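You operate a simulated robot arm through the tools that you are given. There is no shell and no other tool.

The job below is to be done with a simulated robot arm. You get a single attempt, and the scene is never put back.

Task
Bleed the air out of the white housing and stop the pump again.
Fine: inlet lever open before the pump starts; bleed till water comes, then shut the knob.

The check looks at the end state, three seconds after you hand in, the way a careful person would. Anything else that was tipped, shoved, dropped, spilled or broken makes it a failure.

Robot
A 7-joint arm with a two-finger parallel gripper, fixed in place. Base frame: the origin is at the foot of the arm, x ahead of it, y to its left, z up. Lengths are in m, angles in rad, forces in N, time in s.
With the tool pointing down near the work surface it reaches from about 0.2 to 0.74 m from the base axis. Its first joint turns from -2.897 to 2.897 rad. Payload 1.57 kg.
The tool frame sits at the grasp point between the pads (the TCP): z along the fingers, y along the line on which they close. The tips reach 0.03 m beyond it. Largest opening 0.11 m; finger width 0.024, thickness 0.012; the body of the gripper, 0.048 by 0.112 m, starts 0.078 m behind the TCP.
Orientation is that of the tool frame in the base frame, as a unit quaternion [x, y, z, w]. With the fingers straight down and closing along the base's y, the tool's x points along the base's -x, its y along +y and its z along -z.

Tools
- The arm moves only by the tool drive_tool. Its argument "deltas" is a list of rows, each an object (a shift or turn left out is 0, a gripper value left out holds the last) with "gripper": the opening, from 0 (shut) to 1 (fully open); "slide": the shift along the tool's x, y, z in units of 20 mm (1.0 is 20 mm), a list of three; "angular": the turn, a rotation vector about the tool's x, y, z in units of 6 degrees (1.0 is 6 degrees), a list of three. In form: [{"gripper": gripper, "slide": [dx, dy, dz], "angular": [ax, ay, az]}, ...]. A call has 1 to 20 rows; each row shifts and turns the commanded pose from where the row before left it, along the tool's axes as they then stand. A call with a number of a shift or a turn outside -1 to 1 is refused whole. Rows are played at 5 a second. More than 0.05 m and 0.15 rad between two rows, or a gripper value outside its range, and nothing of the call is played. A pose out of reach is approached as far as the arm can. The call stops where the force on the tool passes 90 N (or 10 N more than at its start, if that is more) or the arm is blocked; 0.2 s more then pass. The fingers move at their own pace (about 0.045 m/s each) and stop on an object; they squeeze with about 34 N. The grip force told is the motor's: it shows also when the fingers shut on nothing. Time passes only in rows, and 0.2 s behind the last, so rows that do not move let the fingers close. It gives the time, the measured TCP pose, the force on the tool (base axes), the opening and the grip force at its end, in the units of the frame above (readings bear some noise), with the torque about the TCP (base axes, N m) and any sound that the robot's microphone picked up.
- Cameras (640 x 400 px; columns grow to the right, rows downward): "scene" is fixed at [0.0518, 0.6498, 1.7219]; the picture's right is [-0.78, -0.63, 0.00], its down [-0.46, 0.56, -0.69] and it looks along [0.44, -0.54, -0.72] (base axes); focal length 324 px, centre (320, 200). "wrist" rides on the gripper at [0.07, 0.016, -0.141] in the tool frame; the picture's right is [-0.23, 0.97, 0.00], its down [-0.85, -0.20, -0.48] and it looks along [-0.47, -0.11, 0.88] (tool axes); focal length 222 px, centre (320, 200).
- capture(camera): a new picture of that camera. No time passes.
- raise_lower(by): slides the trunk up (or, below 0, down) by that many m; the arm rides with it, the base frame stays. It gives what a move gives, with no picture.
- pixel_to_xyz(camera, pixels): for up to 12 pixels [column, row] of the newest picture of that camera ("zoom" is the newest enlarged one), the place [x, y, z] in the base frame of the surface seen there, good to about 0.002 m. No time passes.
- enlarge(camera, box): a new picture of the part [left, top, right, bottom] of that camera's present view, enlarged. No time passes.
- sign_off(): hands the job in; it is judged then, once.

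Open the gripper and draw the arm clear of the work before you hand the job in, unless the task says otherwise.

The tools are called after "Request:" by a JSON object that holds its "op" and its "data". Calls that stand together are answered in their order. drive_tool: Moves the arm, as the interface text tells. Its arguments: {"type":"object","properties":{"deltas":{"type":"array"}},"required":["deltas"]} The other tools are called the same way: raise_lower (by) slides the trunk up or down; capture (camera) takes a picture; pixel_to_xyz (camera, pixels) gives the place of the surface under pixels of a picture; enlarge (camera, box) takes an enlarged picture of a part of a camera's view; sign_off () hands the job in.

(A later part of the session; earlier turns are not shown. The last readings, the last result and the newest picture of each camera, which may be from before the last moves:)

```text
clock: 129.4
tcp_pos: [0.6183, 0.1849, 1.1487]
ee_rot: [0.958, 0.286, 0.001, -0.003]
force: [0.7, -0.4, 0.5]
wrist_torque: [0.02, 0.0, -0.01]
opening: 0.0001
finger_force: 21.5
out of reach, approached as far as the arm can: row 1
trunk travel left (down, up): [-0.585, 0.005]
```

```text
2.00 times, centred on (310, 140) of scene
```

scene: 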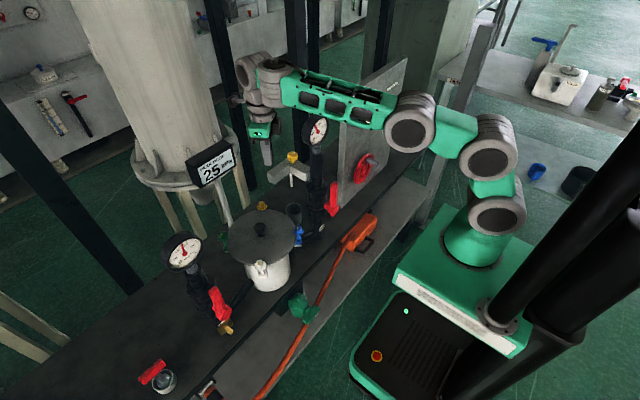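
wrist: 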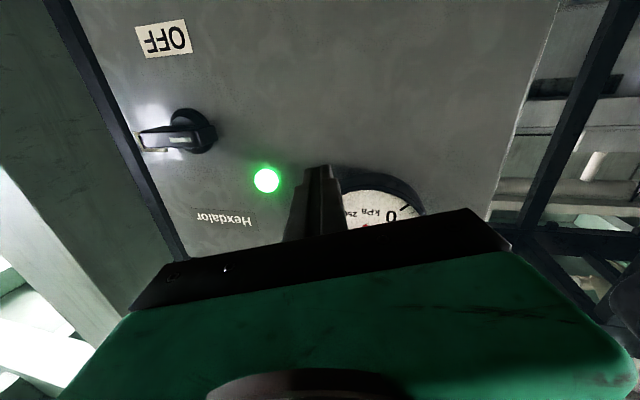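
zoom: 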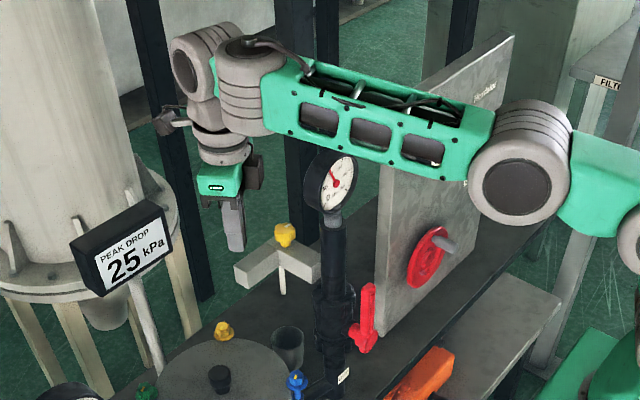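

Now above the left side of the knob. I check the heights of the forearm and elbow relative to the gauge (top 1.257) and panel (top 1.245).

Request:
{"op": "pixel_to_xyz", "data": {"camera": "zoom", "pixels": [[300, 135], [345, 152], [400, 168], [455, 178], [520, 190], [520, 220], [485, 170], [560, 215], [240, 125], [250, 90], [335, 150], [600, 190]]}}

```text
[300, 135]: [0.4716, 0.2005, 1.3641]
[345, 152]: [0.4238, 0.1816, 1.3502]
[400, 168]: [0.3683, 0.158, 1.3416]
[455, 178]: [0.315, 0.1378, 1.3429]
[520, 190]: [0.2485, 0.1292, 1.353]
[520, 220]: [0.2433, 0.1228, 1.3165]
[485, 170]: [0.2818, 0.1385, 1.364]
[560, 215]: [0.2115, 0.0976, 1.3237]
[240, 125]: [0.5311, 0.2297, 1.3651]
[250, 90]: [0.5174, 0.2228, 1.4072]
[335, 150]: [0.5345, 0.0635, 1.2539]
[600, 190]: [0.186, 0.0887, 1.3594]
```

Clearances are fine (forearm bottom ~1.34). I move over the knob axis (0.630, 0.076) at z≈1.135 and open the fingers.

Request:
{"op": "drive_tool", "data": {"deltas": [{"slide": [-0.416, 0.812, 0.114], "gripper": 0.6}, {"slide": [-0.416, 0.812, 0.114]}, {"slide": [-0.416, 0.812, 0.114]}, {"slide": [-0.416, 0.812, 0.114]}, {"slide": [-0.416, 0.812, 0.114]}, {"slide": [-0.416, 0.812, 0.114]}]}}

Request:
{"op": "capture", "data": {"camera": "wrist"}}

Request:
{"op": "enlarge", "data": {"camera": "scene", "box": [230, 60, 350, 220]}}

```text
clock: 130.8
tcp_pos: [0.6295, 0.0748, 1.1337]
ee_rot: [0.958, 0.286, 0.0, -0.002]
force: [-0.2, -0.4, -0.6]
wrist_torque: [-0.01, -0.03, 0.01]
opening: 0.066
finger_force: 0.1
trunk travel left (down, up): [-0.585, 0.005]
```

```text
taken
```

wrist: 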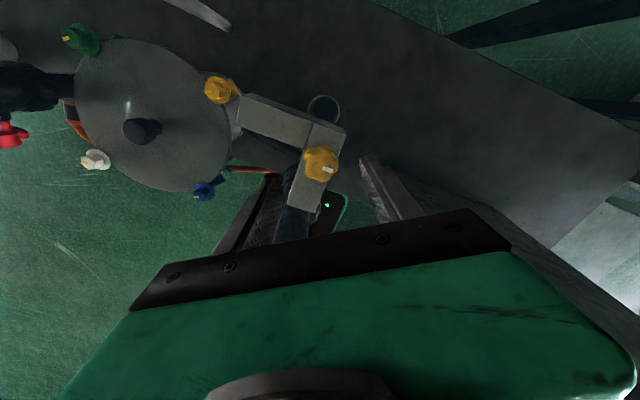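

```text
2.50 times, centred on (290, 140) of scene
```

zoom: 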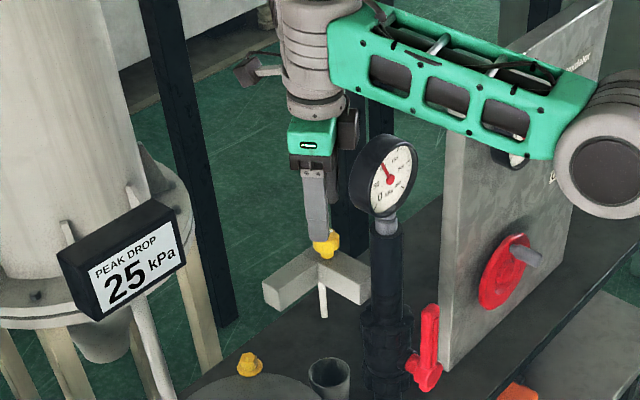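

The wrist view shows the yellow knob at (320,163) between the fingers and the cup rim at (323,108). I enlarge to centre the knob and see its mark.

Request:
{"op": "enlarge", "data": {"camera": "wrist", "box": [270, 90, 370, 220]}}

Request:
{"op": "pixel_to_xyz", "data": {"camera": "wrist", "pixels": [[306, 163], [338, 163], [321, 148], [322, 172], [320, 162], [328, 169], [312, 155], [330, 153], [323, 97], [310, 108], [337, 110], [323, 118]]}}

```text
3.08 times, centred on (320, 155) of wrist
```

zoom: 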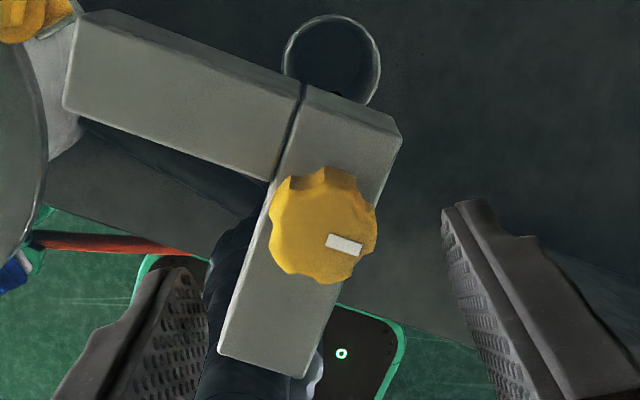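

```text
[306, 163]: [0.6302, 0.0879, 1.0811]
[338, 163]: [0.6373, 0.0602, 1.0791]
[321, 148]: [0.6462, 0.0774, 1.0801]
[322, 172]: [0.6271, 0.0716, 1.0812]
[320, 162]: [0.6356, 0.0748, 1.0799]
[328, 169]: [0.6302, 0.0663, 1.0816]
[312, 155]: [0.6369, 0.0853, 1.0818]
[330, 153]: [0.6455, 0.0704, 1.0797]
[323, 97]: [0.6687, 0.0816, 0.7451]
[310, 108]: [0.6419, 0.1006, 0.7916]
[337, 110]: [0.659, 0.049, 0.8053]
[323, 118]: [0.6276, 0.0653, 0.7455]
```

Knob centre is (0.6335, 0.0745), top z 1.081; its white mark points to −y, across the arm. I centre over it and lower so the tips reach z≈1.058, just above the block top (1.050).

Request:
{"op": "drive_tool", "data": {"deltas": [{"slide": [0.04, 0.03, 0.575]}, {"slide": [0.04, 0.03, 0.575]}, {"slide": [0.04, 0.03, 0.575]}, {"slide": [0.04, 0.03, 0.575]}]}}

Request:
{"op": "capture", "data": {"camera": "wrist"}}

Request:
{"op": "enlarge", "data": {"camera": "scene", "box": [230, 60, 350, 220]}}

```text
clock: 131.8
tcp_pos: [0.6343, 0.075, 1.0871]
ee_rot: [0.958, 0.285, 0.001, -0.003]
force: [0.2, -0.4, -0.2]
wrist_torque: [-0.02, -0.02, 0.0]
opening: 0.0661
finger_force: 0.0
trunk travel left (down, up): [-0.585, 0.005]
```

```text
taken
```

wrist: 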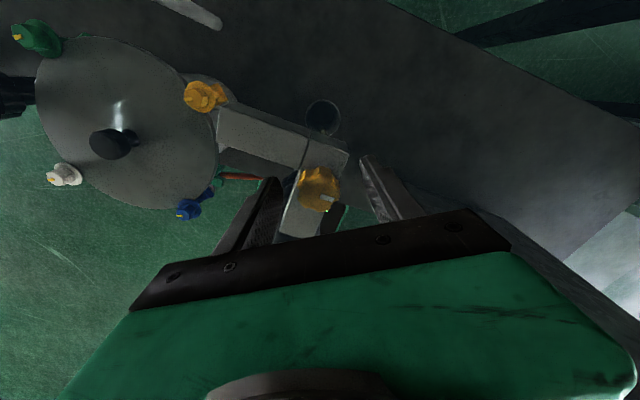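

```text
2.50 times, centred on (290, 140) of scene
```

zoom: 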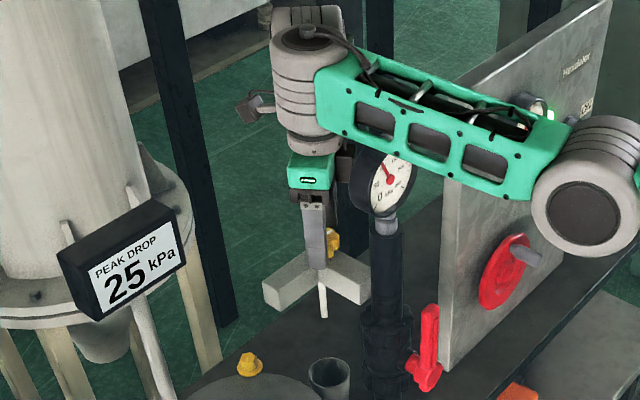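

No contact on the way down and the knob sits between the fingers. I close on it.

Request:
{"op": "drive_tool", "data": {"deltas": [{"gripper": 0}, {}, {}, {}]}}

Request:
{"op": "enlarge", "data": {"camera": "wrist", "box": [250, 110, 390, 250]}}

```text
clock: 132.8
tcp_pos: [0.6339, 0.0769, 1.0881]
ee_rot: [0.958, 0.285, 0.0, -0.002]
force: [-8.2, 10.3, -3.1]
wrist_torque: [0.4, -0.27, 0.17]
opening: 0.0334
finger_force: 31.5
trunk travel left (down, up): [-0.585, 0.005]
```

```text
2.86 times, centred on (320, 180) of wrist
```

zoom: 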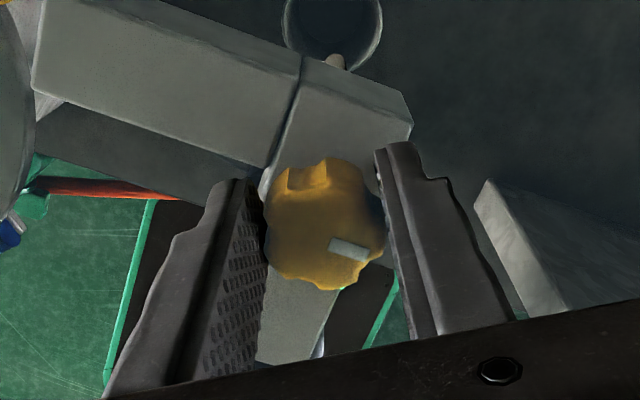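

The knob is held (3.3 cm). I shift 2 mm to balance the grip and turn 12° counter-clockwise (−z) to feel the response.

Request:
{"op": "drive_tool", "data": {"deltas": [{"slide": [0, -0.12, 0]}, {"angular": [0, 0, -0.5]}, {"angular": [0, 0, -0.5]}, {"angular": [0, 0, -0.5]}, {"angular": [0, 0, -0.5]}]}}

Request:
{"op": "enlarge", "data": {"camera": "wrist", "box": [250, 110, 390, 250]}}

Request:
{"op": "enlarge", "data": {"camera": "scene", "box": [250, 130, 330, 240]}}

```text
clock: 134.0
tcp_pos: [0.6325, 0.0772, 1.0883]
ee_rot: [0.923, 0.384, 0.002, -0.002]
force: [2.0, -6.6, 2.2]
wrist_torque: [-1.12, 0.38, 0.01]
opening: 0.0334
finger_force: 41.2
trunk travel left (down, up): [-0.585, 0.005]
```

```text
2.86 times, centred on (320, 180) of wrist
```

zoom: 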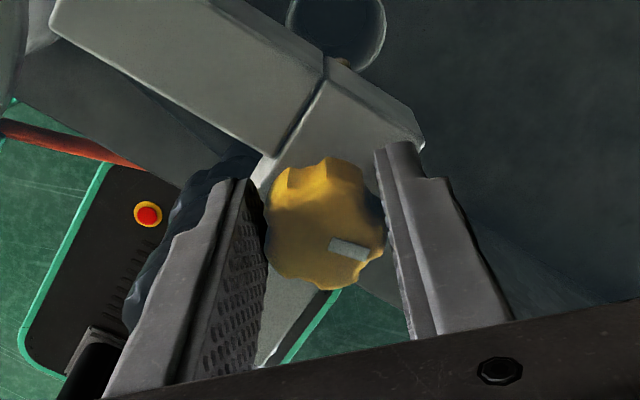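

```text
3.64 times, centred on (290, 185) of scene
```

zoom: 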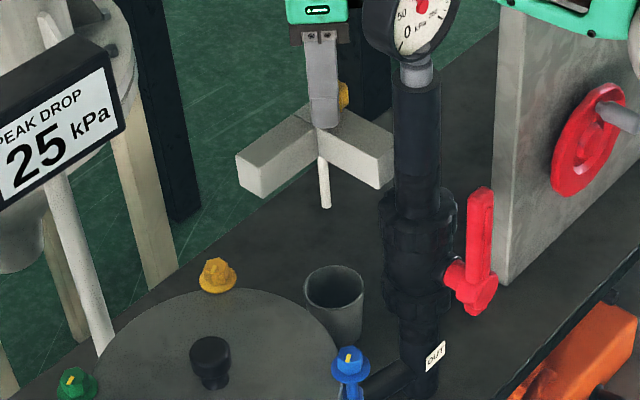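

The knob turned with the fingers, nearly without resistance. I continue opening counter-clockwise by another 24°, listening for air or water.

Request:
{"op": "drive_tool", "data": {"deltas": [{"angular": [0, 0, -0.8]}, {"angular": [0, 0, -0.8]}, {"angular": [0, 0, -0.8]}, {"angular": [0, 0, -0.8]}, {"angular": [0, 0, -0.8]}]}}

Request:
{"op": "enlarge", "data": {"camera": "scene", "box": [250, 130, 330, 240]}}

```text
clock: 135.2
tcp_pos: [0.6323, 0.078, 1.0865]
ee_rot: [0.823, 0.568, 0.001, -0.002]
force: [-10.5, -0.7, -3.1]
wrist_torque: [0.61, -0.04, -0.06]
opening: 0.0334
finger_force: 41.0
trunk travel left (down, up): [-0.585, 0.005]
```

```text
3.64 times, centred on (290, 185) of scene
```

zoom: 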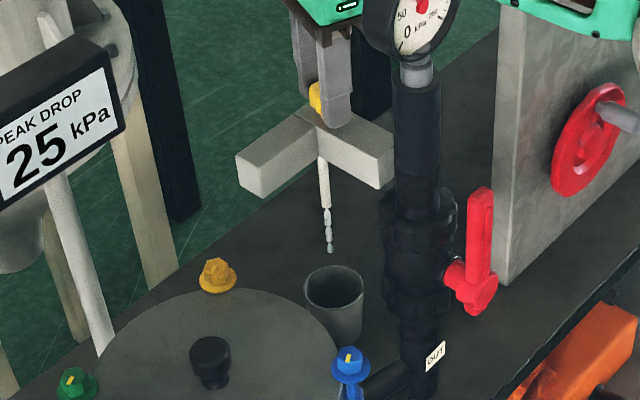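

Something is now spitting from the tube in broken segments (air with drops) toward the cup. I hold for a moment and watch for a steady stream.

Request:
{"op": "drive_tool", "data": {"deltas": [{}]}}

Request:
{"op": "enlarge", "data": {"camera": "scene", "box": [275, 170, 315, 225]}}

```text
clock: 135.6
tcp_pos: [0.6315, 0.0787, 1.0872]
ee_rot: [0.823, 0.567, 0.001, -0.004]
force: [-14.6, 1.8, -7.1]
wrist_torque: [0.83, 0.01, -0.02]
opening: 0.0336
finger_force: 40.7
trunk travel left (down, up): [-0.585, 0.005]
```

```text
7.27 times, centred on (295, 198) of scene
```

zoom: 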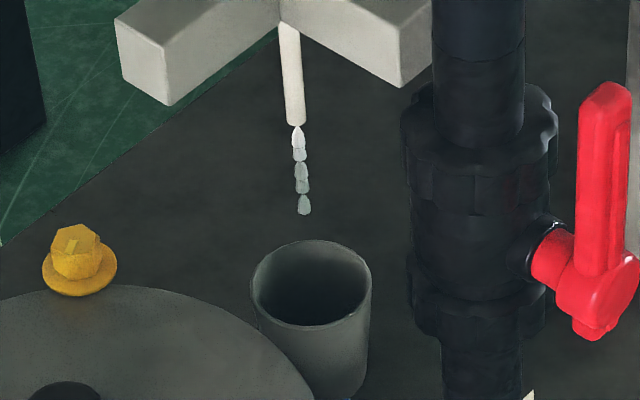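

The tube shows short pale puffs, i.e. air still coming. I hold a little longer and look again.

Request:
{"op": "drive_tool", "data": {"deltas": [{}, {}, {}]}}

Request:
{"op": "enlarge", "data": {"camera": "scene", "box": [275, 170, 315, 225]}}

```text
clock: 136.4
tcp_pos: [0.6319, 0.0784, 1.0875]
ee_rot: [0.823, 0.568, 0.001, -0.003]
force: [-19.2, 3.7, -11.1]
wrist_torque: [0.39, 0.13, -0.05]
opening: 0.0334
finger_force: 41.0
trunk travel left (down, up): [-0.585, 0.005]
```

```text
7.27 times, centred on (295, 198) of scene
```

zoom: 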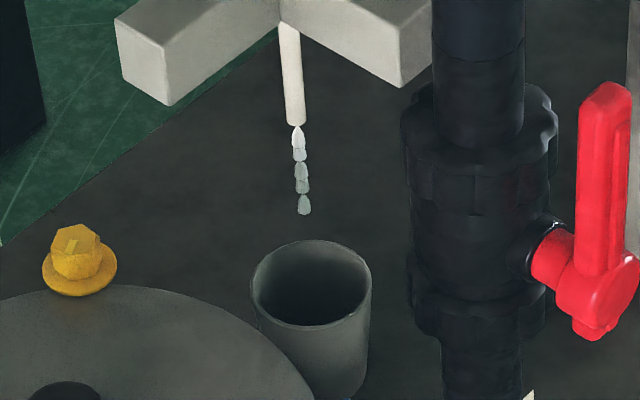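

Still air. The grip load is creeping, so I relax the hold by a few millimetres and keep waiting two seconds.

Request:
{"op": "drive_tool", "data": {"deltas": [{"slide": [-0.053, -0.14, 0.03]}, {}, {}, {}, {}, {}]}}

Request:
{"op": "enlarge", "data": {"camera": "scene", "box": [275, 170, 315, 225]}}

```text
clock: 137.8
tcp_pos: [0.6321, 0.0793, 1.0885]
ee_rot: [0.823, 0.568, 0.003, -0.002]
force: [8.4, 0.7, -2.6]
wrist_torque: [-0.75, -0.15, 0.05]
opening: 0.0328
finger_force: 41.4
trunk travel left (down, up): [-0.585, 0.005]
```

```text
7.27 times, centred on (295, 198) of scene
```

zoom: 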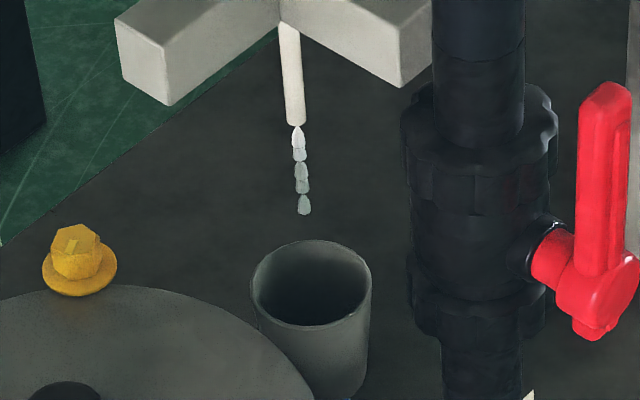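

Loads are small again and it is still sputtering. I open the knob another 24° to speed the bleed.

Request:
{"op": "drive_tool", "data": {"deltas": [{"angular": [0, 0, -0.8]}, {"angular": [0, 0, -0.8]}, {"angular": [0, 0, -0.8]}, {"angular": [0, 0, -0.8]}, {"angular": [0, 0, -0.8]}]}}

Request:
{"op": "enlarge", "data": {"camera": "scene", "box": [275, 170, 315, 225]}}

```text
clock: 139.0
tcp_pos: [0.629, 0.0795, 1.0878]
ee_rot: [0.687, 0.727, 0.003, -0.002]
force: [4.8, 5.7, 10.0]
wrist_torque: [0.83, 0.23, 0.03]
opening: 0.0334
finger_force: 41.4
trunk travel left (down, up): [-0.585, 0.005]
```

```text
7.27 times, centred on (295, 198) of scene
```

zoom: 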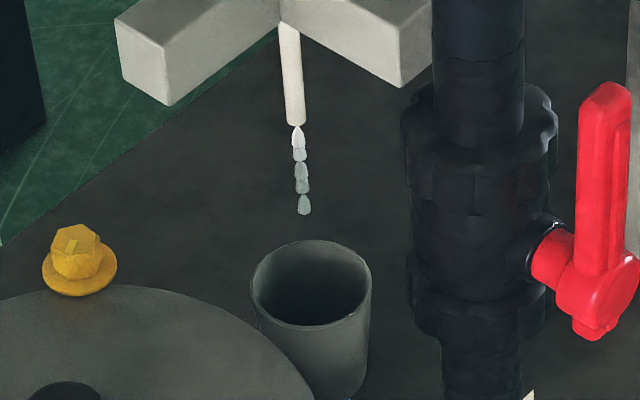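

Now 60° open and still sputtering air. I hold in short intervals and watch.

Request:
{"op": "drive_tool", "data": {"deltas": [{"slide": [0, 0, 0.03]}, {}, {}, {}, {}]}}

Request:
{"op": "enlarge", "data": {"camera": "scene", "box": [275, 170, 315, 225]}}

```text
clock: 140.2
tcp_pos: [0.6301, 0.0795, 1.0875]
ee_rot: [0.687, 0.727, 0.003, 0.0]
force: [9.4, 5.0, 27.2]
wrist_torque: [0.05, 0.02, 0.05]
opening: 0.0334
finger_force: 41.3
trunk travel left (down, up): [-0.585, 0.005]
```

```text
7.27 times, centred on (295, 198) of scene
```

zoom: 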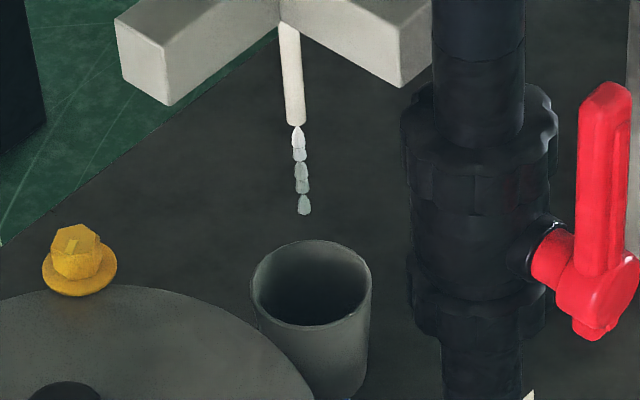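

Upward load on the tool grew to 27 N, perhaps the knob rising slightly as it unscrews, so I ease up 2 mm and keep watching.

Request:
{"op": "drive_tool", "data": {"deltas": [{"slide": [0, -0.05, -0.1]}, {}, {}, {}, {}]}}

Request:
{"op": "enlarge", "data": {"camera": "scene", "box": [275, 170, 315, 225]}}

```text
clock: 141.4
tcp_pos: [0.6292, 0.0798, 1.086]
ee_rot: [0.687, 0.727, 0.002, -0.002]
force: [23.9, 4.6, 17.4]
wrist_torque: [-0.71, -0.62, 0.14]
opening: 0.0332
finger_force: 41.1
trunk travel left (down, up): [-0.585, 0.005]
```

```text
7.27 times, centred on (295, 198) of scene
```

zoom: 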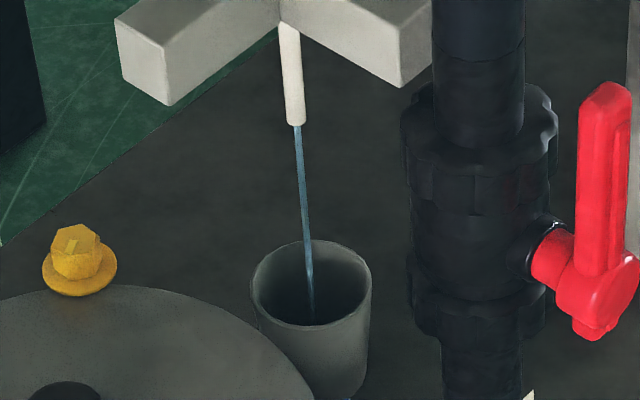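

A clear continuous water stream now runs into the cup, so the air is out. I shut the knob right away, turning clockwise 60° plus a little to seat it.

Request:
{"op": "drive_tool", "data": {"deltas": [{"angular": [0, 0, 1]}, {"angular": [0, 0, 1]}, {"angular": [0, 0, 1]}, {"angular": [0, 0, 1]}, {"angular": [0, 0, 1]}, {"angular": [0, 0, 1]}, {"angular": [0, 0, 1]}, {"angular": [0, 0, 1]}, {"angular": [0, 0, 1]}, {"angular": [0, 0, 1]}, {"angular": [0, 0, 0.5]}]}}

Request:
{"op": "enlarge", "data": {"camera": "scene", "box": [275, 170, 315, 225]}}

Request:
{"op": "enlarge", "data": {"camera": "wrist", "box": [250, 110, 390, 250]}}

```text
clock: 143.8
tcp_pos: [0.6308, 0.0749, 1.0856]
ee_rot: [0.966, 0.259, -0.001, -0.001]
force: [29.9, -19.5, 9.6]
wrist_torque: [-0.36, -0.59, 0.58]
opening: 0.0335
finger_force: 41.3
trunk travel left (down, up): [-0.585, 0.005]
```

```text
7.27 times, centred on (295, 198) of scene
```

zoom: 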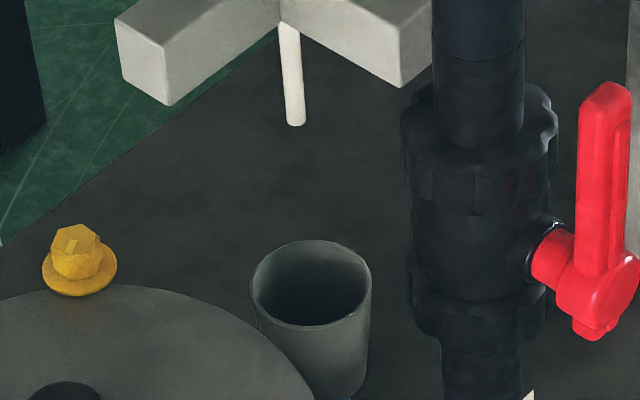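

```text
2.86 times, centred on (320, 180) of wrist
```

zoom: 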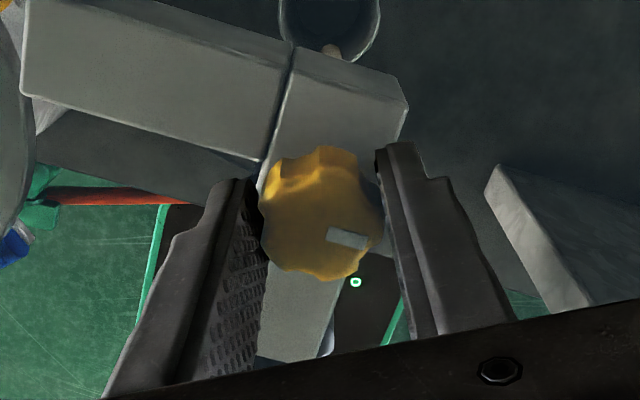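

The stream has stopped and the knob is against its stop (0.6 Nm) with its mark back at the starting direction. I open the fingers and lift straight up off the knob.

Request:
{"op": "drive_tool", "data": {"deltas": [{"gripper": 0.65}, {}, {}, {}, {"slide": [0, 0, -0.5]}, {"slide": [0, 0, -1]}, {"slide": [0, 0, -1]}, {"slide": [0, 0, -0.5]}]}}

Request:
{"op": "capture", "data": {"camera": "scene"}}

Request:
{"op": "enlarge", "data": {"camera": "wrist", "box": [250, 80, 390, 220]}}

Request:
{"op": "enlarge", "data": {"camera": "scene", "box": [180, 90, 400, 290]}}

```text
clock: 145.6
tcp_pos: [0.628, 0.0769, 1.149]
ee_rot: [0.965, 0.261, 0.001, -0.003]
force: [-0.5, 0.7, 0.1]
wrist_torque: [0.02, -0.01, -0.01]
opening: 0.0716
finger_force: 0.1
trunk travel left (down, up): [-0.585, 0.005]
```

```text
taken
```

scene: 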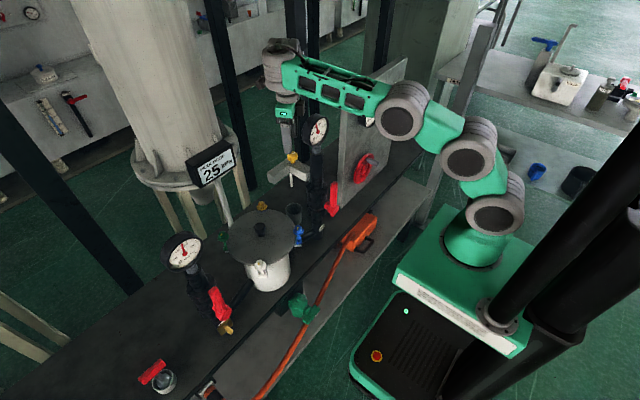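

```text
2.86 times, centred on (320, 150) of wrist
```

zoom: 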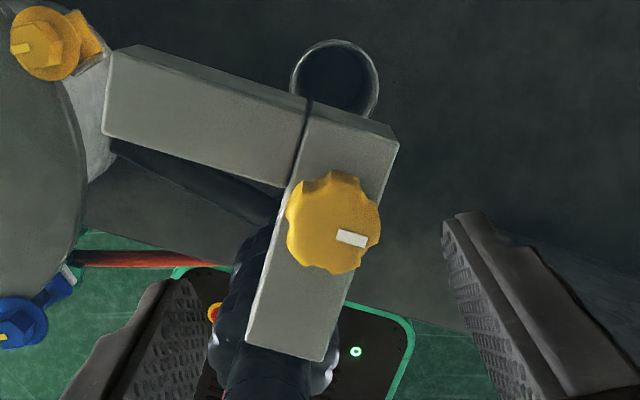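

```text
2.00 times, centred on (290, 190) of scene
```

zoom: 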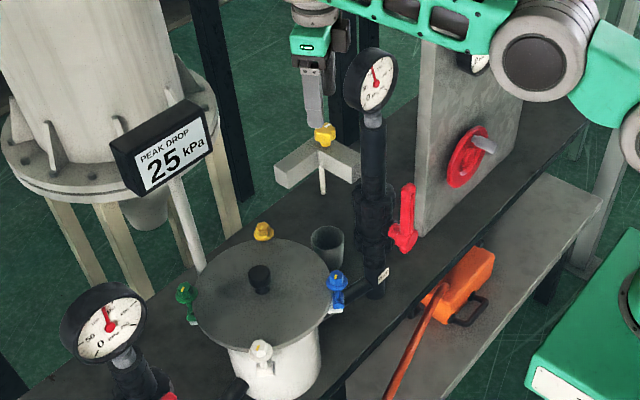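

The bleed stays dry with the knob shut. To reach the pump switch again, I back away to the left around the gauge, close the fingers and start rolling the tool back.

Request:
{"op": "drive_tool", "data": {"deltas": [{"slide": [0.3, -0.86, -0.07], "gripper": 0}, {"slide": [0.3, -0.86, -0.07]}, {"slide": [0.3, -0.86, -0.07]}, {"slide": [0.3, -0.86, -0.07]}, {"slide": [0.3, -0.86, -0.07]}, {"slide": [0.3, -0.86, -0.07]}, {"slide": [0.3, -0.86, -0.07]}, {"slide": [0.3, -0.86, -0.07]}, {"slide": [-0.57, -0.765, -0.06]}, {"slide": [-0.57, -0.765, -0.06]}, {"slide": [-0.57, -0.765, -0.06]}, {"slide": [-0.57, -0.765, -0.06]}]}}

Request:
{"op": "drive_tool", "data": {"deltas": [{"angular": [0, 0, -1]}, {"angular": [0, 0, -1]}, {"angular": [0, 0, -1]}, {"angular": [0, 0, -1]}, {"angular": [0, 0, -1]}, {"angular": [0, 0, -1]}, {"angular": [0, 0, -1]}, {"angular": [0, 0, -1]}, {"angular": [0, 0, -1]}, {"angular": [0, 0, -1]}, {"angular": [0, 0, -1]}, {"angular": [0, 0, -1]}, {"angular": [0, 0, -1]}]}}

```text
clock: 148.2
tcp_pos: [0.5301, 0.2507, 1.1652]
ee_rot: [0.966, 0.26, 0.001, -0.002]
force: [0.1, 0.6, -0.8]
wrist_torque: [0.02, 0.01, 0.0]
opening: 0.0
finger_force: 21.1
trunk travel left (down, up): [-0.585, 0.005]
```

```text
clock: 151.0
tcp_pos: [0.5304, 0.251, 1.1647]
ee_rot: [0.586, 0.81, 0.003, -0.002]
force: [-0.5, 0.4, -0.5]
wrist_torque: [-0.02, 0.01, -0.02]
opening: 0.0002
finger_force: 20.6
trunk travel left (down, up): [-0.585, 0.005]
```

Rolling back is fine. I add a 10° forward lean to keep the camera clear of the wrist, then finish the roll.

Request:
{"op": "drive_tool", "data": {"deltas": [{"angular": [-0.79, -0.26, 0]}, {"angular": [-0.79, -0.26, 0]}, {"angular": [0, 0, -1]}, {"angular": [0, 0, -1]}, {"angular": [0, 0, -1]}, {"angular": [0, 0, -1]}, {"angular": [0, 0, -1]}, {"angular": [0, 0, -1]}, {"angular": [0, 0, -1]}, {"angular": [0, 0, -1]}, {"angular": [0, 0, -1]}, {"angular": [0, 0, -1]}, {"angular": [0, 0, -1]}, {"angular": [0, 0, -0.95]}]}}

Request:
{"op": "capture", "data": {"camera": "scene"}}

```text
clock: 154.0
tcp_pos: [0.5289, 0.2518, 1.165]
ee_rot: [0.0, 0.996, 0.003, 0.088]
force: [0.4, 0.6, 0.5]
wrist_torque: [0.02, -0.02, -0.03]
opening: 0.0001
finger_force: 21.0
trunk travel left (down, up): [-0.585, 0.005]
```

```text
taken
```

scene: 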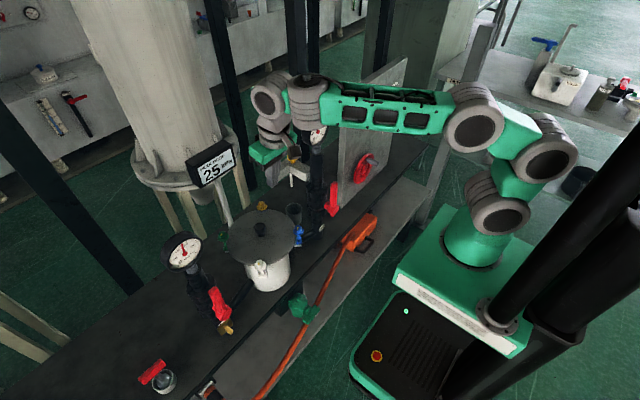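

Tool is back in its original roll with a 10° lean. I raise and tilt it up to level again along the reverse of the earlier path.

Request:
{"op": "drive_tool", "data": {"deltas": [{"slide": [-0.24, -0.1, -0.87], "angular": [0, -0.7, 0]}, {"slide": [-0.3, -0.1, -0.85], "angular": [0, -0.7, 0]}, {"slide": [-0.36, -0.1, -0.83], "angular": [0, -0.7, 0]}, {"slide": [-0.42, -0.1, -0.8], "angular": [0, -0.7, 0]}, {"slide": [-0.485, -0.1, -0.765], "angular": [0, -0.7, 0]}, {"slide": [-0.54, -0.1, -0.72], "angular": [0, -0.7, 0]}, {"slide": [-0.6, -0.1, -0.68], "angular": [0, -0.7, 0]}, {"slide": [-0.65, -0.1, -0.64], "angular": [0, -0.7, 0]}, {"slide": [-1, -0.2, 0], "angular": [0, -0.75, 0]}, {"slide": [-1, -0.2, 0], "angular": [0, -0.75, 0]}, {"slide": [-1, -0.2, 0], "angular": [0, -0.75, 0]}, {"slide": [-1, -0.2, 0], "angular": [0, -0.75, 0]}, {"slide": [-1, -0.2, 0], "angular": [0, -0.75, 0]}, {"slide": [-1, -0.2, 0], "angular": [0, -0.75, 0]}, {"slide": [-1, -0.2, 0], "angular": [0, -0.75, 0]}, {"slide": [-1, -0.2, 0], "angular": [0, -0.75, 0]}, {"slide": [-1, -0.2, 0], "angular": [0, -0.75, 0]}, {"slide": [-1, -0.2, 0], "angular": [0, -0.75, 0]}]}}

Request:
{"op": "capture", "data": {"camera": "scene"}}

```text
clock: 157.8
tcp_pos: [0.6314, 0.192, 1.4835]
ee_rot: [0.003, 0.716, 0.002, 0.698]
force: [0.4, -0.2, 0.3]
wrist_torque: [-0.02, 0.01, -0.01]
opening: 0.0
finger_force: 21.4
trunk travel left (down, up): [-0.585, 0.005]
```

```text
taken
```

scene: 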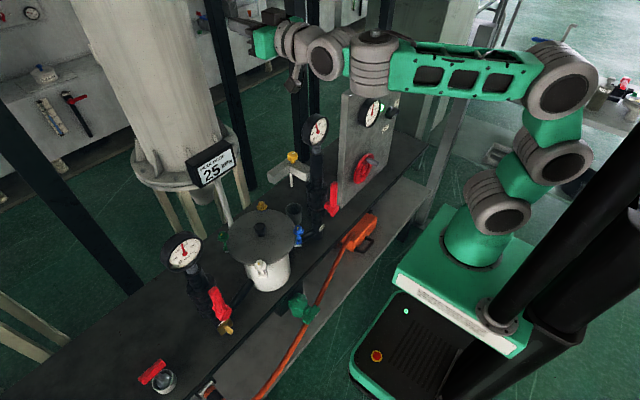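

The tool is level again at (0.63, 0.19, 1.48). I cross back over to the panel side above everything.

Request:
{"op": "drive_tool", "data": {"deltas": [{"slide": [-0.1, -1, 0], "angular": [0, -0.25, 0]}, {"slide": [0, -1, 0]}, {"slide": [0, -1, 0]}, {"slide": [0, -1, 0]}, {"slide": [0, -1, 0]}, {"slide": [0, -1, 0]}, {"slide": [0, -1, 0]}, {"slide": [0, -1, 0]}, {"slide": [0, -1, 0]}, {"slide": [0, -1, 0]}, {"slide": [0, -1, 0]}, {"slide": [0, -1, 0]}, {"slide": [0, -1, 0]}, {"slide": [0, -1, -0.6]}, {"slide": [0, -1, -0.6]}, {"slide": [0, -1, -0.6]}, {"slide": [0, -1, -0.6]}, {"slide": [0, -1, -0.6]}, {"slide": [0, -1, -0.6]}, {"slide": [0, -1, -0.6]}]}}

Request:
{"op": "drive_tool", "data": {"deltas": [{"slide": [0, -1, -0.8]}, {"slide": [0, -1, -0.8]}, {"slide": [0, -1, -0.8]}, {"slide": [0, -1, -0.8]}, {"slide": [0, -1, -0.8]}, {"slide": [0, -1, -0.8]}, {"slide": [0, -0.9, -0.8]}, {"slide": [0, -0.9, -0.8]}]}}

Request:
{"op": "capture", "data": {"camera": "scene"}}

```text
clock: 162.0
tcp_pos: [0.5453, -0.2083, 1.4844]
ee_rot: [0.003, 0.707, 0.001, 0.708]
force: [-0.9, -0.1, 0.7]
wrist_torque: [0.0, -0.01, 0.0]
opening: 0.0001
finger_force: 20.8
trunk travel left (down, up): [-0.585, 0.005]
```

```text
clock: 163.8
tcp_pos: [0.4184, -0.3605, 1.4845]
ee_rot: [0.003, 0.706, 0.001, 0.708]
force: [0.3, -0.6, -0.8]
wrist_torque: [0.01, 0.01, -0.06]
opening: 0.0
finger_force: 21.4
out of reach, approached as far as the arm can: row 8
trunk travel left (down, up): [-0.585, 0.005]
```

```text
taken
```

scene: 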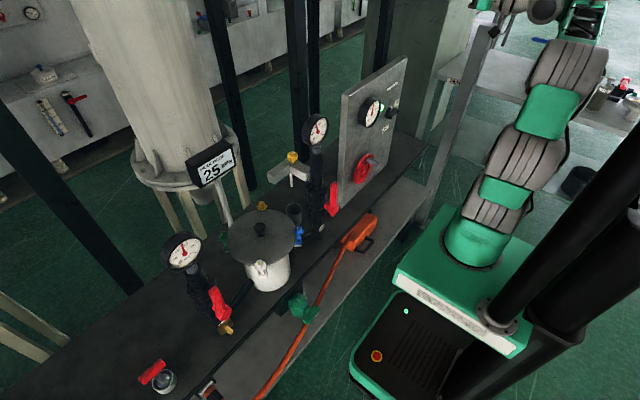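

I'm in front of the switch, high up. I set the fingers to 5 cm opening and roll the tool −60°, so the bar can enter between them and be turned with both fingers as a wrench (pure twist).

Request:
{"op": "drive_tool", "data": {"deltas": [{"slide": [0, 0, 0.4], "gripper": 0.455}, {"angular": [0, 0, -1]}, {"angular": [0, 0, -1]}, {"angular": [0, 0, -1]}, {"angular": [0, 0, -1]}, {"angular": [0, 0, -1]}, {"angular": [0, 0, -1]}, {"angular": [0, 0, -1]}, {"angular": [0, 0, -1]}, {"angular": [0, 0, -1]}, {"angular": [0, 0, -1]}]}}

Request:
{"op": "raise_lower", "data": {"by": -0.4}}

Request:
{"op": "capture", "data": {"camera": "wrist"}}

Request:
{"op": "capture", "data": {"camera": "scene"}}

```text
clock: 166.2
tcp_pos: [0.4293, -0.3607, 1.4841]
ee_rot: [-0.352, 0.613, -0.353, 0.613]
force: [-0.4, 0.0, -0.4]
wrist_torque: [0.02, -0.02, 0.0]
opening: 0.0503
finger_force: 0.1
trunk travel left (down, up): [-0.585, 0.005]
```

```text
clock: 170.0
tcp_pos: [0.4304, -0.3608, 1.0852]
ee_rot: [-0.351, 0.613, -0.353, 0.613]
force: [-0.6, 0.0, 0.5]
wrist_torque: [-0.03, -0.01, 0.02]
opening: 0.05
finger_force: 0.0
trunk travel left (down, up): [-0.185, 0.405]
```

```text
taken
```

wrist: 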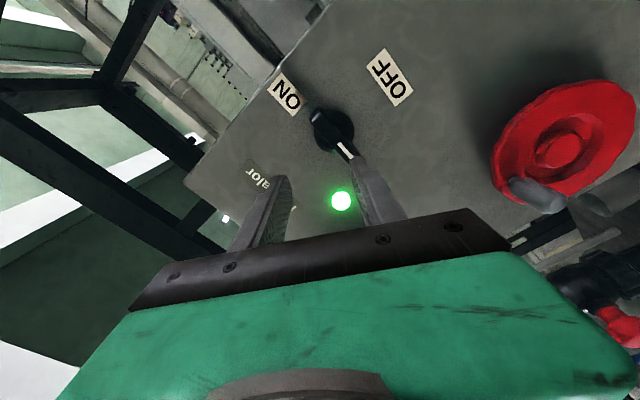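

```text
taken
```

scene: 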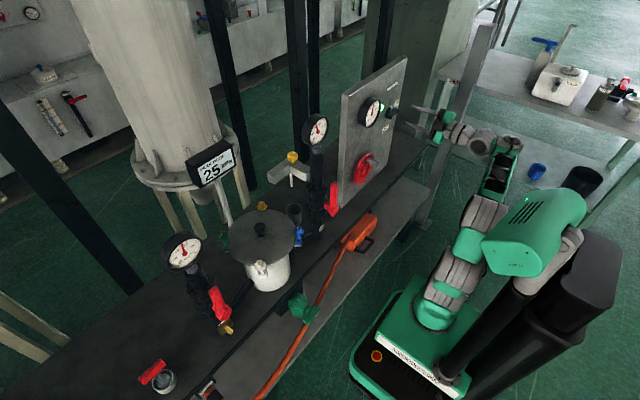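

Let me look closely at the switch in this view to confirm which end of the bar carries the white pointer now.

Request:
{"op": "enlarge", "data": {"camera": "wrist", "box": [260, 60, 420, 180]}}

Request:
{"op": "pixel_to_xyz", "data": {"camera": "wrist", "pixels": [[345, 150], [338, 143], [316, 116], [325, 126], [332, 134], [349, 156], [320, 112], [310, 118], [352, 128], [288, 92], [390, 78], [341, 200]]}}

```text
3.33 times, centred on (340, 120) of wrist
```

zoom: 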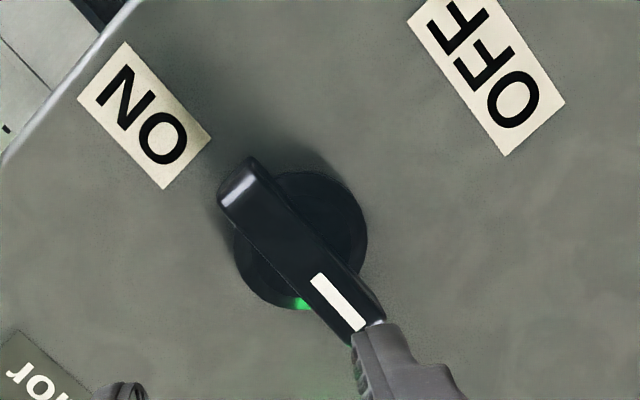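

```text
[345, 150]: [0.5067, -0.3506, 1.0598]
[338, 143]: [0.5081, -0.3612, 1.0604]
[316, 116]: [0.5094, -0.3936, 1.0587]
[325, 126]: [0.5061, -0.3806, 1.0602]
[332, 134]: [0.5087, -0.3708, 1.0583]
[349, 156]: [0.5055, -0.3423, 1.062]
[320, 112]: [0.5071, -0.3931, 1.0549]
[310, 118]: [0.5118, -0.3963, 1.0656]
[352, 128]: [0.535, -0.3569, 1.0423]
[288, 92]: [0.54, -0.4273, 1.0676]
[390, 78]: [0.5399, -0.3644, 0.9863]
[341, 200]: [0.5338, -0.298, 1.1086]
```

The white-striped end actually points to +y and the plain end to ON, so the switch turned clockwise to reach ON; OFF needs a counter-clockwise turn (−z). I roll the tool to +60° here in free space, so the bar can sit between the fingers ahead of that turn.

Request:
{"op": "drive_tool", "data": {"deltas": [{"angular": [0, 0, 1]}, {"angular": [0, 0, 1]}, {"angular": [0, 0, 1]}, {"angular": [0, 0, 1]}, {"angular": [0, 0, 1]}, {"angular": [0, 0, 1]}, {"angular": [0, 0, 1]}, {"angular": [0, 0, 1]}, {"angular": [0, 0, 1]}, {"angular": [0, 0, 1]}, {"angular": [0, 0, 1]}, {"angular": [0, 0, 1]}, {"angular": [0, 0, 1]}, {"angular": [0, 0, 1]}, {"angular": [0, 0, 1]}, {"angular": [0, 0, 1]}, {"angular": [0, 0, 1]}, {"angular": [0, 0, 1]}, {"angular": [0, 0, 1]}, {"angular": [0, 0, 1]}]}}

Request:
{"op": "capture", "data": {"camera": "wrist"}}

```text
clock: 174.2
tcp_pos: [0.4299, -0.3612, 1.0846]
ee_rot: [0.356, 0.61, 0.356, 0.612]
force: [0.7, 0.0, 0.2]
wrist_torque: [-0.02, -0.04, 0.01]
opening: 0.0501
finger_force: 0.1
trunk travel left (down, up): [-0.185, 0.405]
```

```text
taken
```

wrist: 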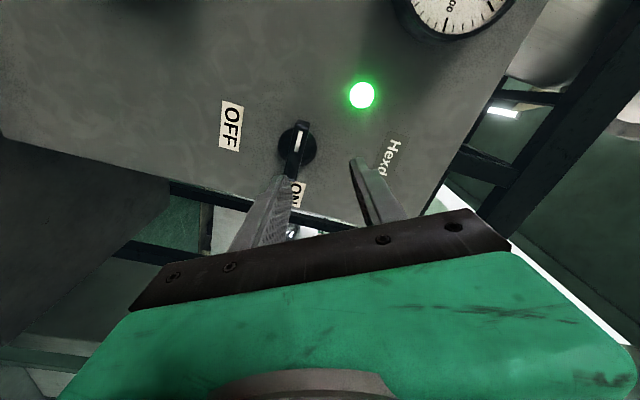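

Roll is +60°, with the bar to pass diagonally between the fingers. I align the tool axis with the switch axis (−0.3647, 1.0595).

Request:
{"op": "drive_tool", "data": {"deltas": [{"slide": [0.233, -0.59, 0]}, {"slide": [0.233, -0.59, 0]}, {"slide": [0, 0, 0.8]}]}}

Request:
{"op": "enlarge", "data": {"camera": "wrist", "box": [220, 80, 420, 230]}}

```text
clock: 175.0
tcp_pos: [0.4454, -0.3642, 1.059]
ee_rot: [0.355, 0.61, 0.355, 0.612]
force: [-0.9, 0.3, 0.3]
wrist_torque: [0.0, 0.02, 0.01]
opening: 0.0498
finger_force: 0.0
trunk travel left (down, up): [-0.185, 0.405]
```

```text
2.67 times, centred on (320, 155) of wrist
```

zoom: 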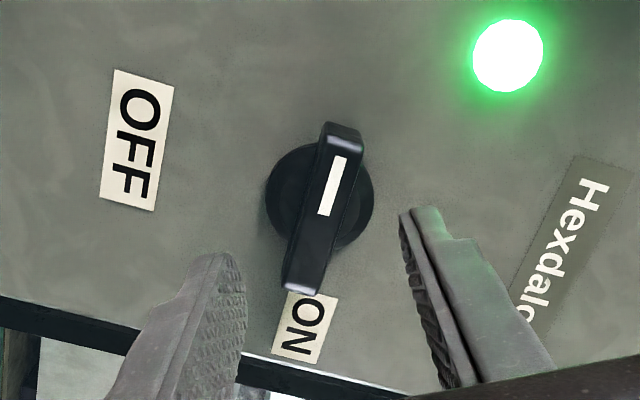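

Aligned: the bar lies between the fingers. I advance so the tips straddle the bar at x≈0.527.

Request:
{"op": "drive_tool", "data": {"deltas": [{"slide": [0, 0, 0.86]}, {"slide": [0, 0, 0.86]}, {"slide": [0, 0, 0.86]}]}}

Request:
{"op": "enlarge", "data": {"camera": "wrist", "box": [220, 80, 420, 230]}}

```text
clock: 175.8
tcp_pos: [0.4955, -0.3647, 1.0613]
ee_rot: [0.357, 0.61, 0.355, 0.612]
force: [-0.3, -1.3, -0.4]
wrist_torque: [0.0, 0.02, 0.01]
opening: 0.0502
finger_force: 0.1
trunk travel left (down, up): [-0.185, 0.405]
```

```text
2.67 times, centred on (320, 155) of wrist
```

zoom: 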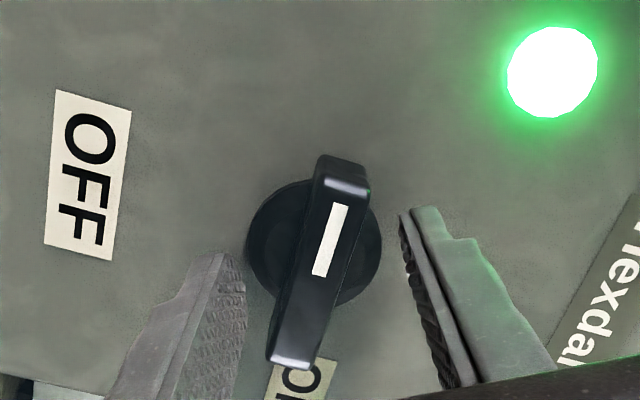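

In place with no contact. I rotate −z by 30° and check that the bar follows with low torque.

Request:
{"op": "drive_tool", "data": {"deltas": [{"angular": [0, 0, -1]}, {"angular": [0, 0, -1]}, {"angular": [0, 0, -1]}, {"angular": [0, 0, -1]}, {"angular": [0, 0, -1]}]}}

Request:
{"op": "enlarge", "data": {"camera": "wrist", "box": [220, 80, 420, 230]}}

```text
clock: 177.0
tcp_pos: [0.4982, -0.3654, 1.0603]
ee_rot: [0.185, 0.682, 0.184, 0.683]
force: [-1.9, -0.5, 2.0]
wrist_torque: [0.08, -0.07, 0.06]
opening: 0.0505
finger_force: 1.1
trunk travel left (down, up): [-0.185, 0.405]
```

```text
2.67 times, centred on (320, 155) of wrist
```

zoom: 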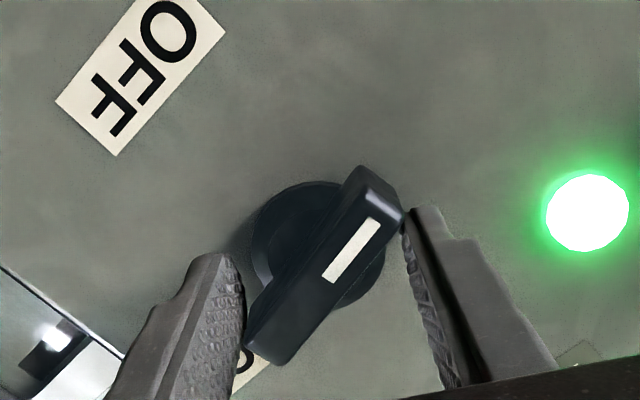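

Contact is just being made at both ends with little torque. I keep turning toward OFF.

Request:
{"op": "drive_tool", "data": {"deltas": [{"angular": [0, 0, -1]}, {"angular": [0, 0, -1]}, {"angular": [0, 0, -1]}, {"angular": [0, 0, -1]}, {"angular": [0, 0, -1]}]}}

Request:
{"op": "enlarge", "data": {"camera": "wrist", "box": [220, 80, 420, 230]}}

```text
clock: 178.2
tcp_pos: [0.4984, -0.3649, 1.0602]
ee_rot: [0.002, 0.706, 0.001, 0.708]
force: [-0.7, -1.4, -0.7]
wrist_torque: [0.01, -0.04, -0.05]
opening: 0.0505
finger_force: 0.3
trunk travel left (down, up): [-0.185, 0.405]
```

```text
2.67 times, centred on (320, 155) of wrist
```

zoom: 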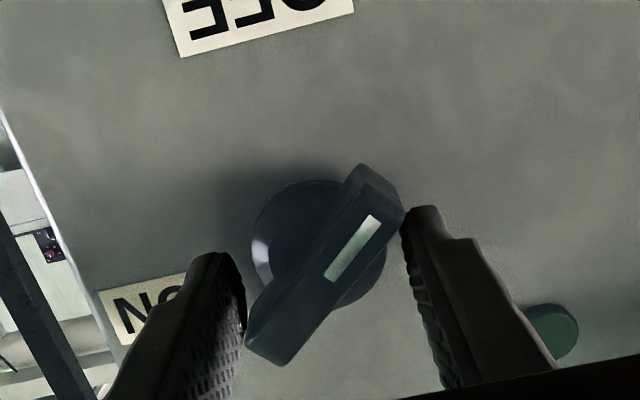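

The bar follows easily and the green lamp has gone out. I continue until the bar is fully back at OFF.

Request:
{"op": "drive_tool", "data": {"deltas": [{"angular": [0, 0, -1]}, {"angular": [0, 0, -1]}, {"angular": [0, 0, -1]}, {"angular": [0, 0, -1]}, {"angular": [0, 0, -1]}, {"angular": [0, 0, -1]}, {"angular": [0, 0, -1]}]}}

Request:
{"op": "enlarge", "data": {"camera": "wrist", "box": [220, 80, 420, 230]}}

```text
clock: 179.8
tcp_pos: [0.4976, -0.3643, 1.0597]
ee_rot: [-0.251, 0.66, -0.254, 0.661]
force: [0.1, -0.1, 0.7]
wrist_torque: [0.0, -0.02, -0.03]
opening: 0.0504
finger_force: 0.1
trunk travel left (down, up): [-0.185, 0.405]
```

```text
2.67 times, centred on (320, 155) of wrist
```

zoom: 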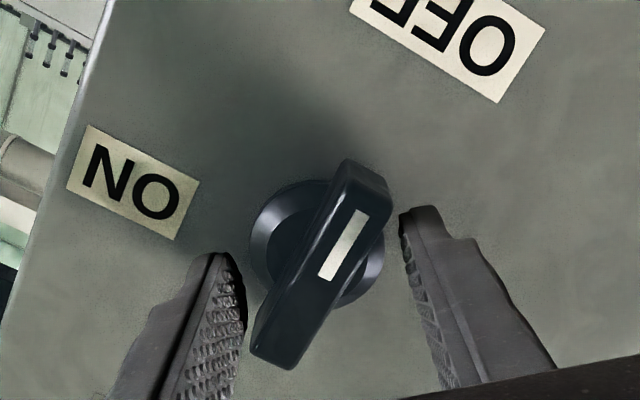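

The bar has moved ahead of the fingers, as if snapped into its OFF position. I measure its angle.

Request:
{"op": "pixel_to_xyz", "data": {"camera": "zoom", "pixels": [[352, 190], [358, 215], [330, 275], [300, 320], [285, 345], [310, 265], [380, 235]]}}

Request:
{"op": "enlarge", "data": {"camera": "scene", "box": [340, 70, 440, 180]}}

```text
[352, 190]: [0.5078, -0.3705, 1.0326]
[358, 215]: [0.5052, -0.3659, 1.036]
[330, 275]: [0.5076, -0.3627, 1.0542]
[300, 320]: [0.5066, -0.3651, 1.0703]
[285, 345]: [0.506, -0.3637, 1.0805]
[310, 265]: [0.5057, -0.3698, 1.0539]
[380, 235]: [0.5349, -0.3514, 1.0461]
```

```text
3.64 times, centred on (390, 125) of scene
```

zoom: 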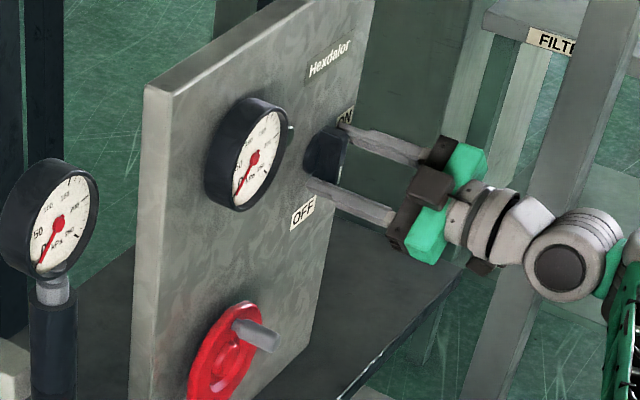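

The bar is vertical at OFF (all points at y≈−0.365), lamp out, gauges back at 0. I withdraw straight back and then raise the trunk clear.

Request:
{"op": "drive_tool", "data": {"deltas": [{"slide": [0, 0, -0.6]}, {"slide": [0, 0, -1]}, {"slide": [0, 0, -1]}, {"slide": [0, 0, -0.8]}]}}

Request:
{"op": "capture", "data": {"camera": "wrist"}}

Request:
{"op": "capture", "data": {"camera": "scene"}}

```text
clock: 180.8
tcp_pos: [0.429, -0.3636, 1.0595]
ee_rot: [-0.25, 0.661, -0.252, 0.661]
force: [0.4, -0.7, 0.1]
wrist_torque: [-0.02, -0.02, 0.0]
opening: 0.0501
finger_force: 0.1
trunk travel left (down, up): [-0.185, 0.405]
```

```text
taken
```

wrist: 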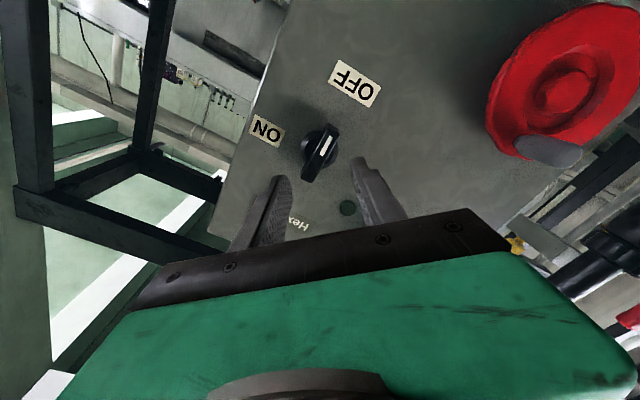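

```text
taken
```

scene: 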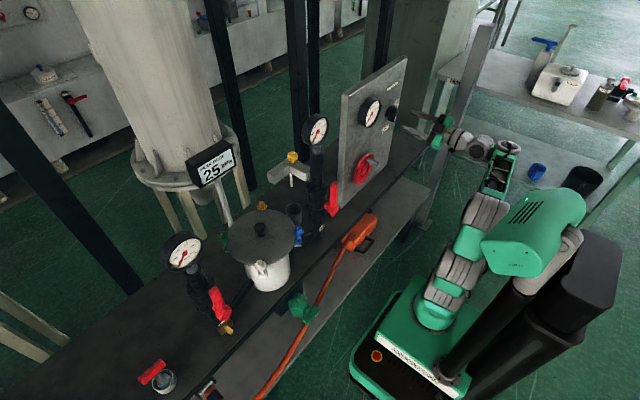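

Pump is off with the pointer at OFF and the lamp dark. I inspect the bleed tube, cup, levers, gauges and bench for anything disturbed.

Request:
{"op": "enlarge", "data": {"camera": "scene", "box": [262, 140, 342, 230]}}

Request:
{"op": "enlarge", "data": {"camera": "scene", "box": [150, 190, 330, 350]}}

Request:
{"op": "enlarge", "data": {"camera": "scene", "box": [290, 50, 440, 220]}}

Request:
{"op": "enlarge", "data": {"camera": "scene", "box": [280, 200, 380, 300]}}

```text
4.44 times, centred on (302, 185) of scene
```

zoom: 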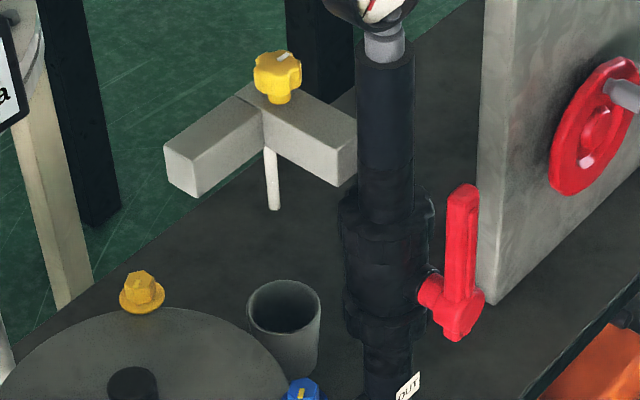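

```text
2.50 times, centred on (240, 270) of scene
```

zoom: 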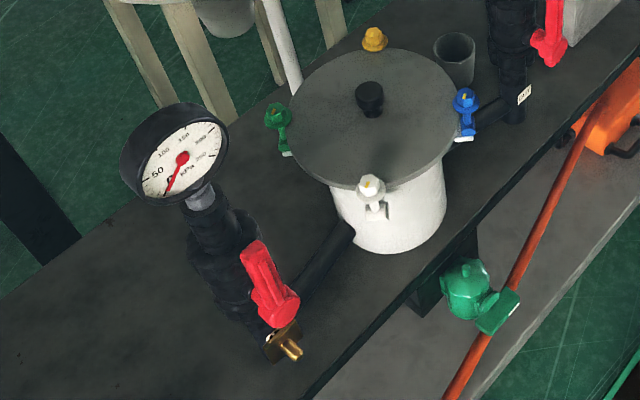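

```text
2.35 times, centred on (365, 135) of scene
```

zoom: 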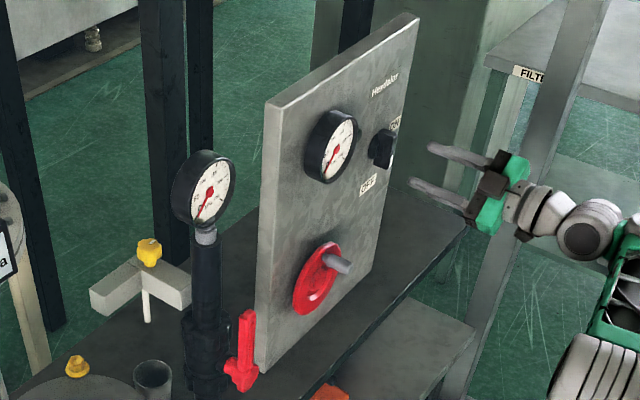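

```text
4.00 times, centred on (330, 250) of scene
```

zoom: 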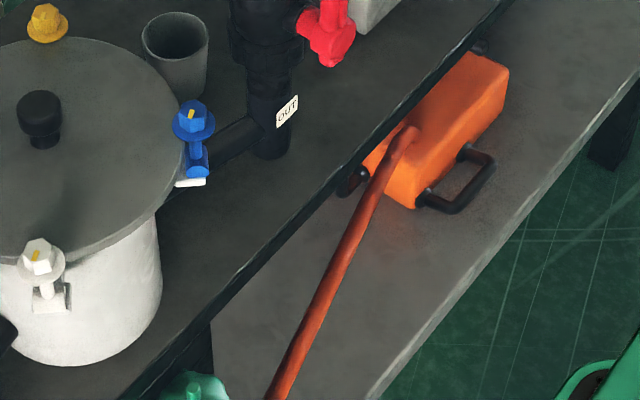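

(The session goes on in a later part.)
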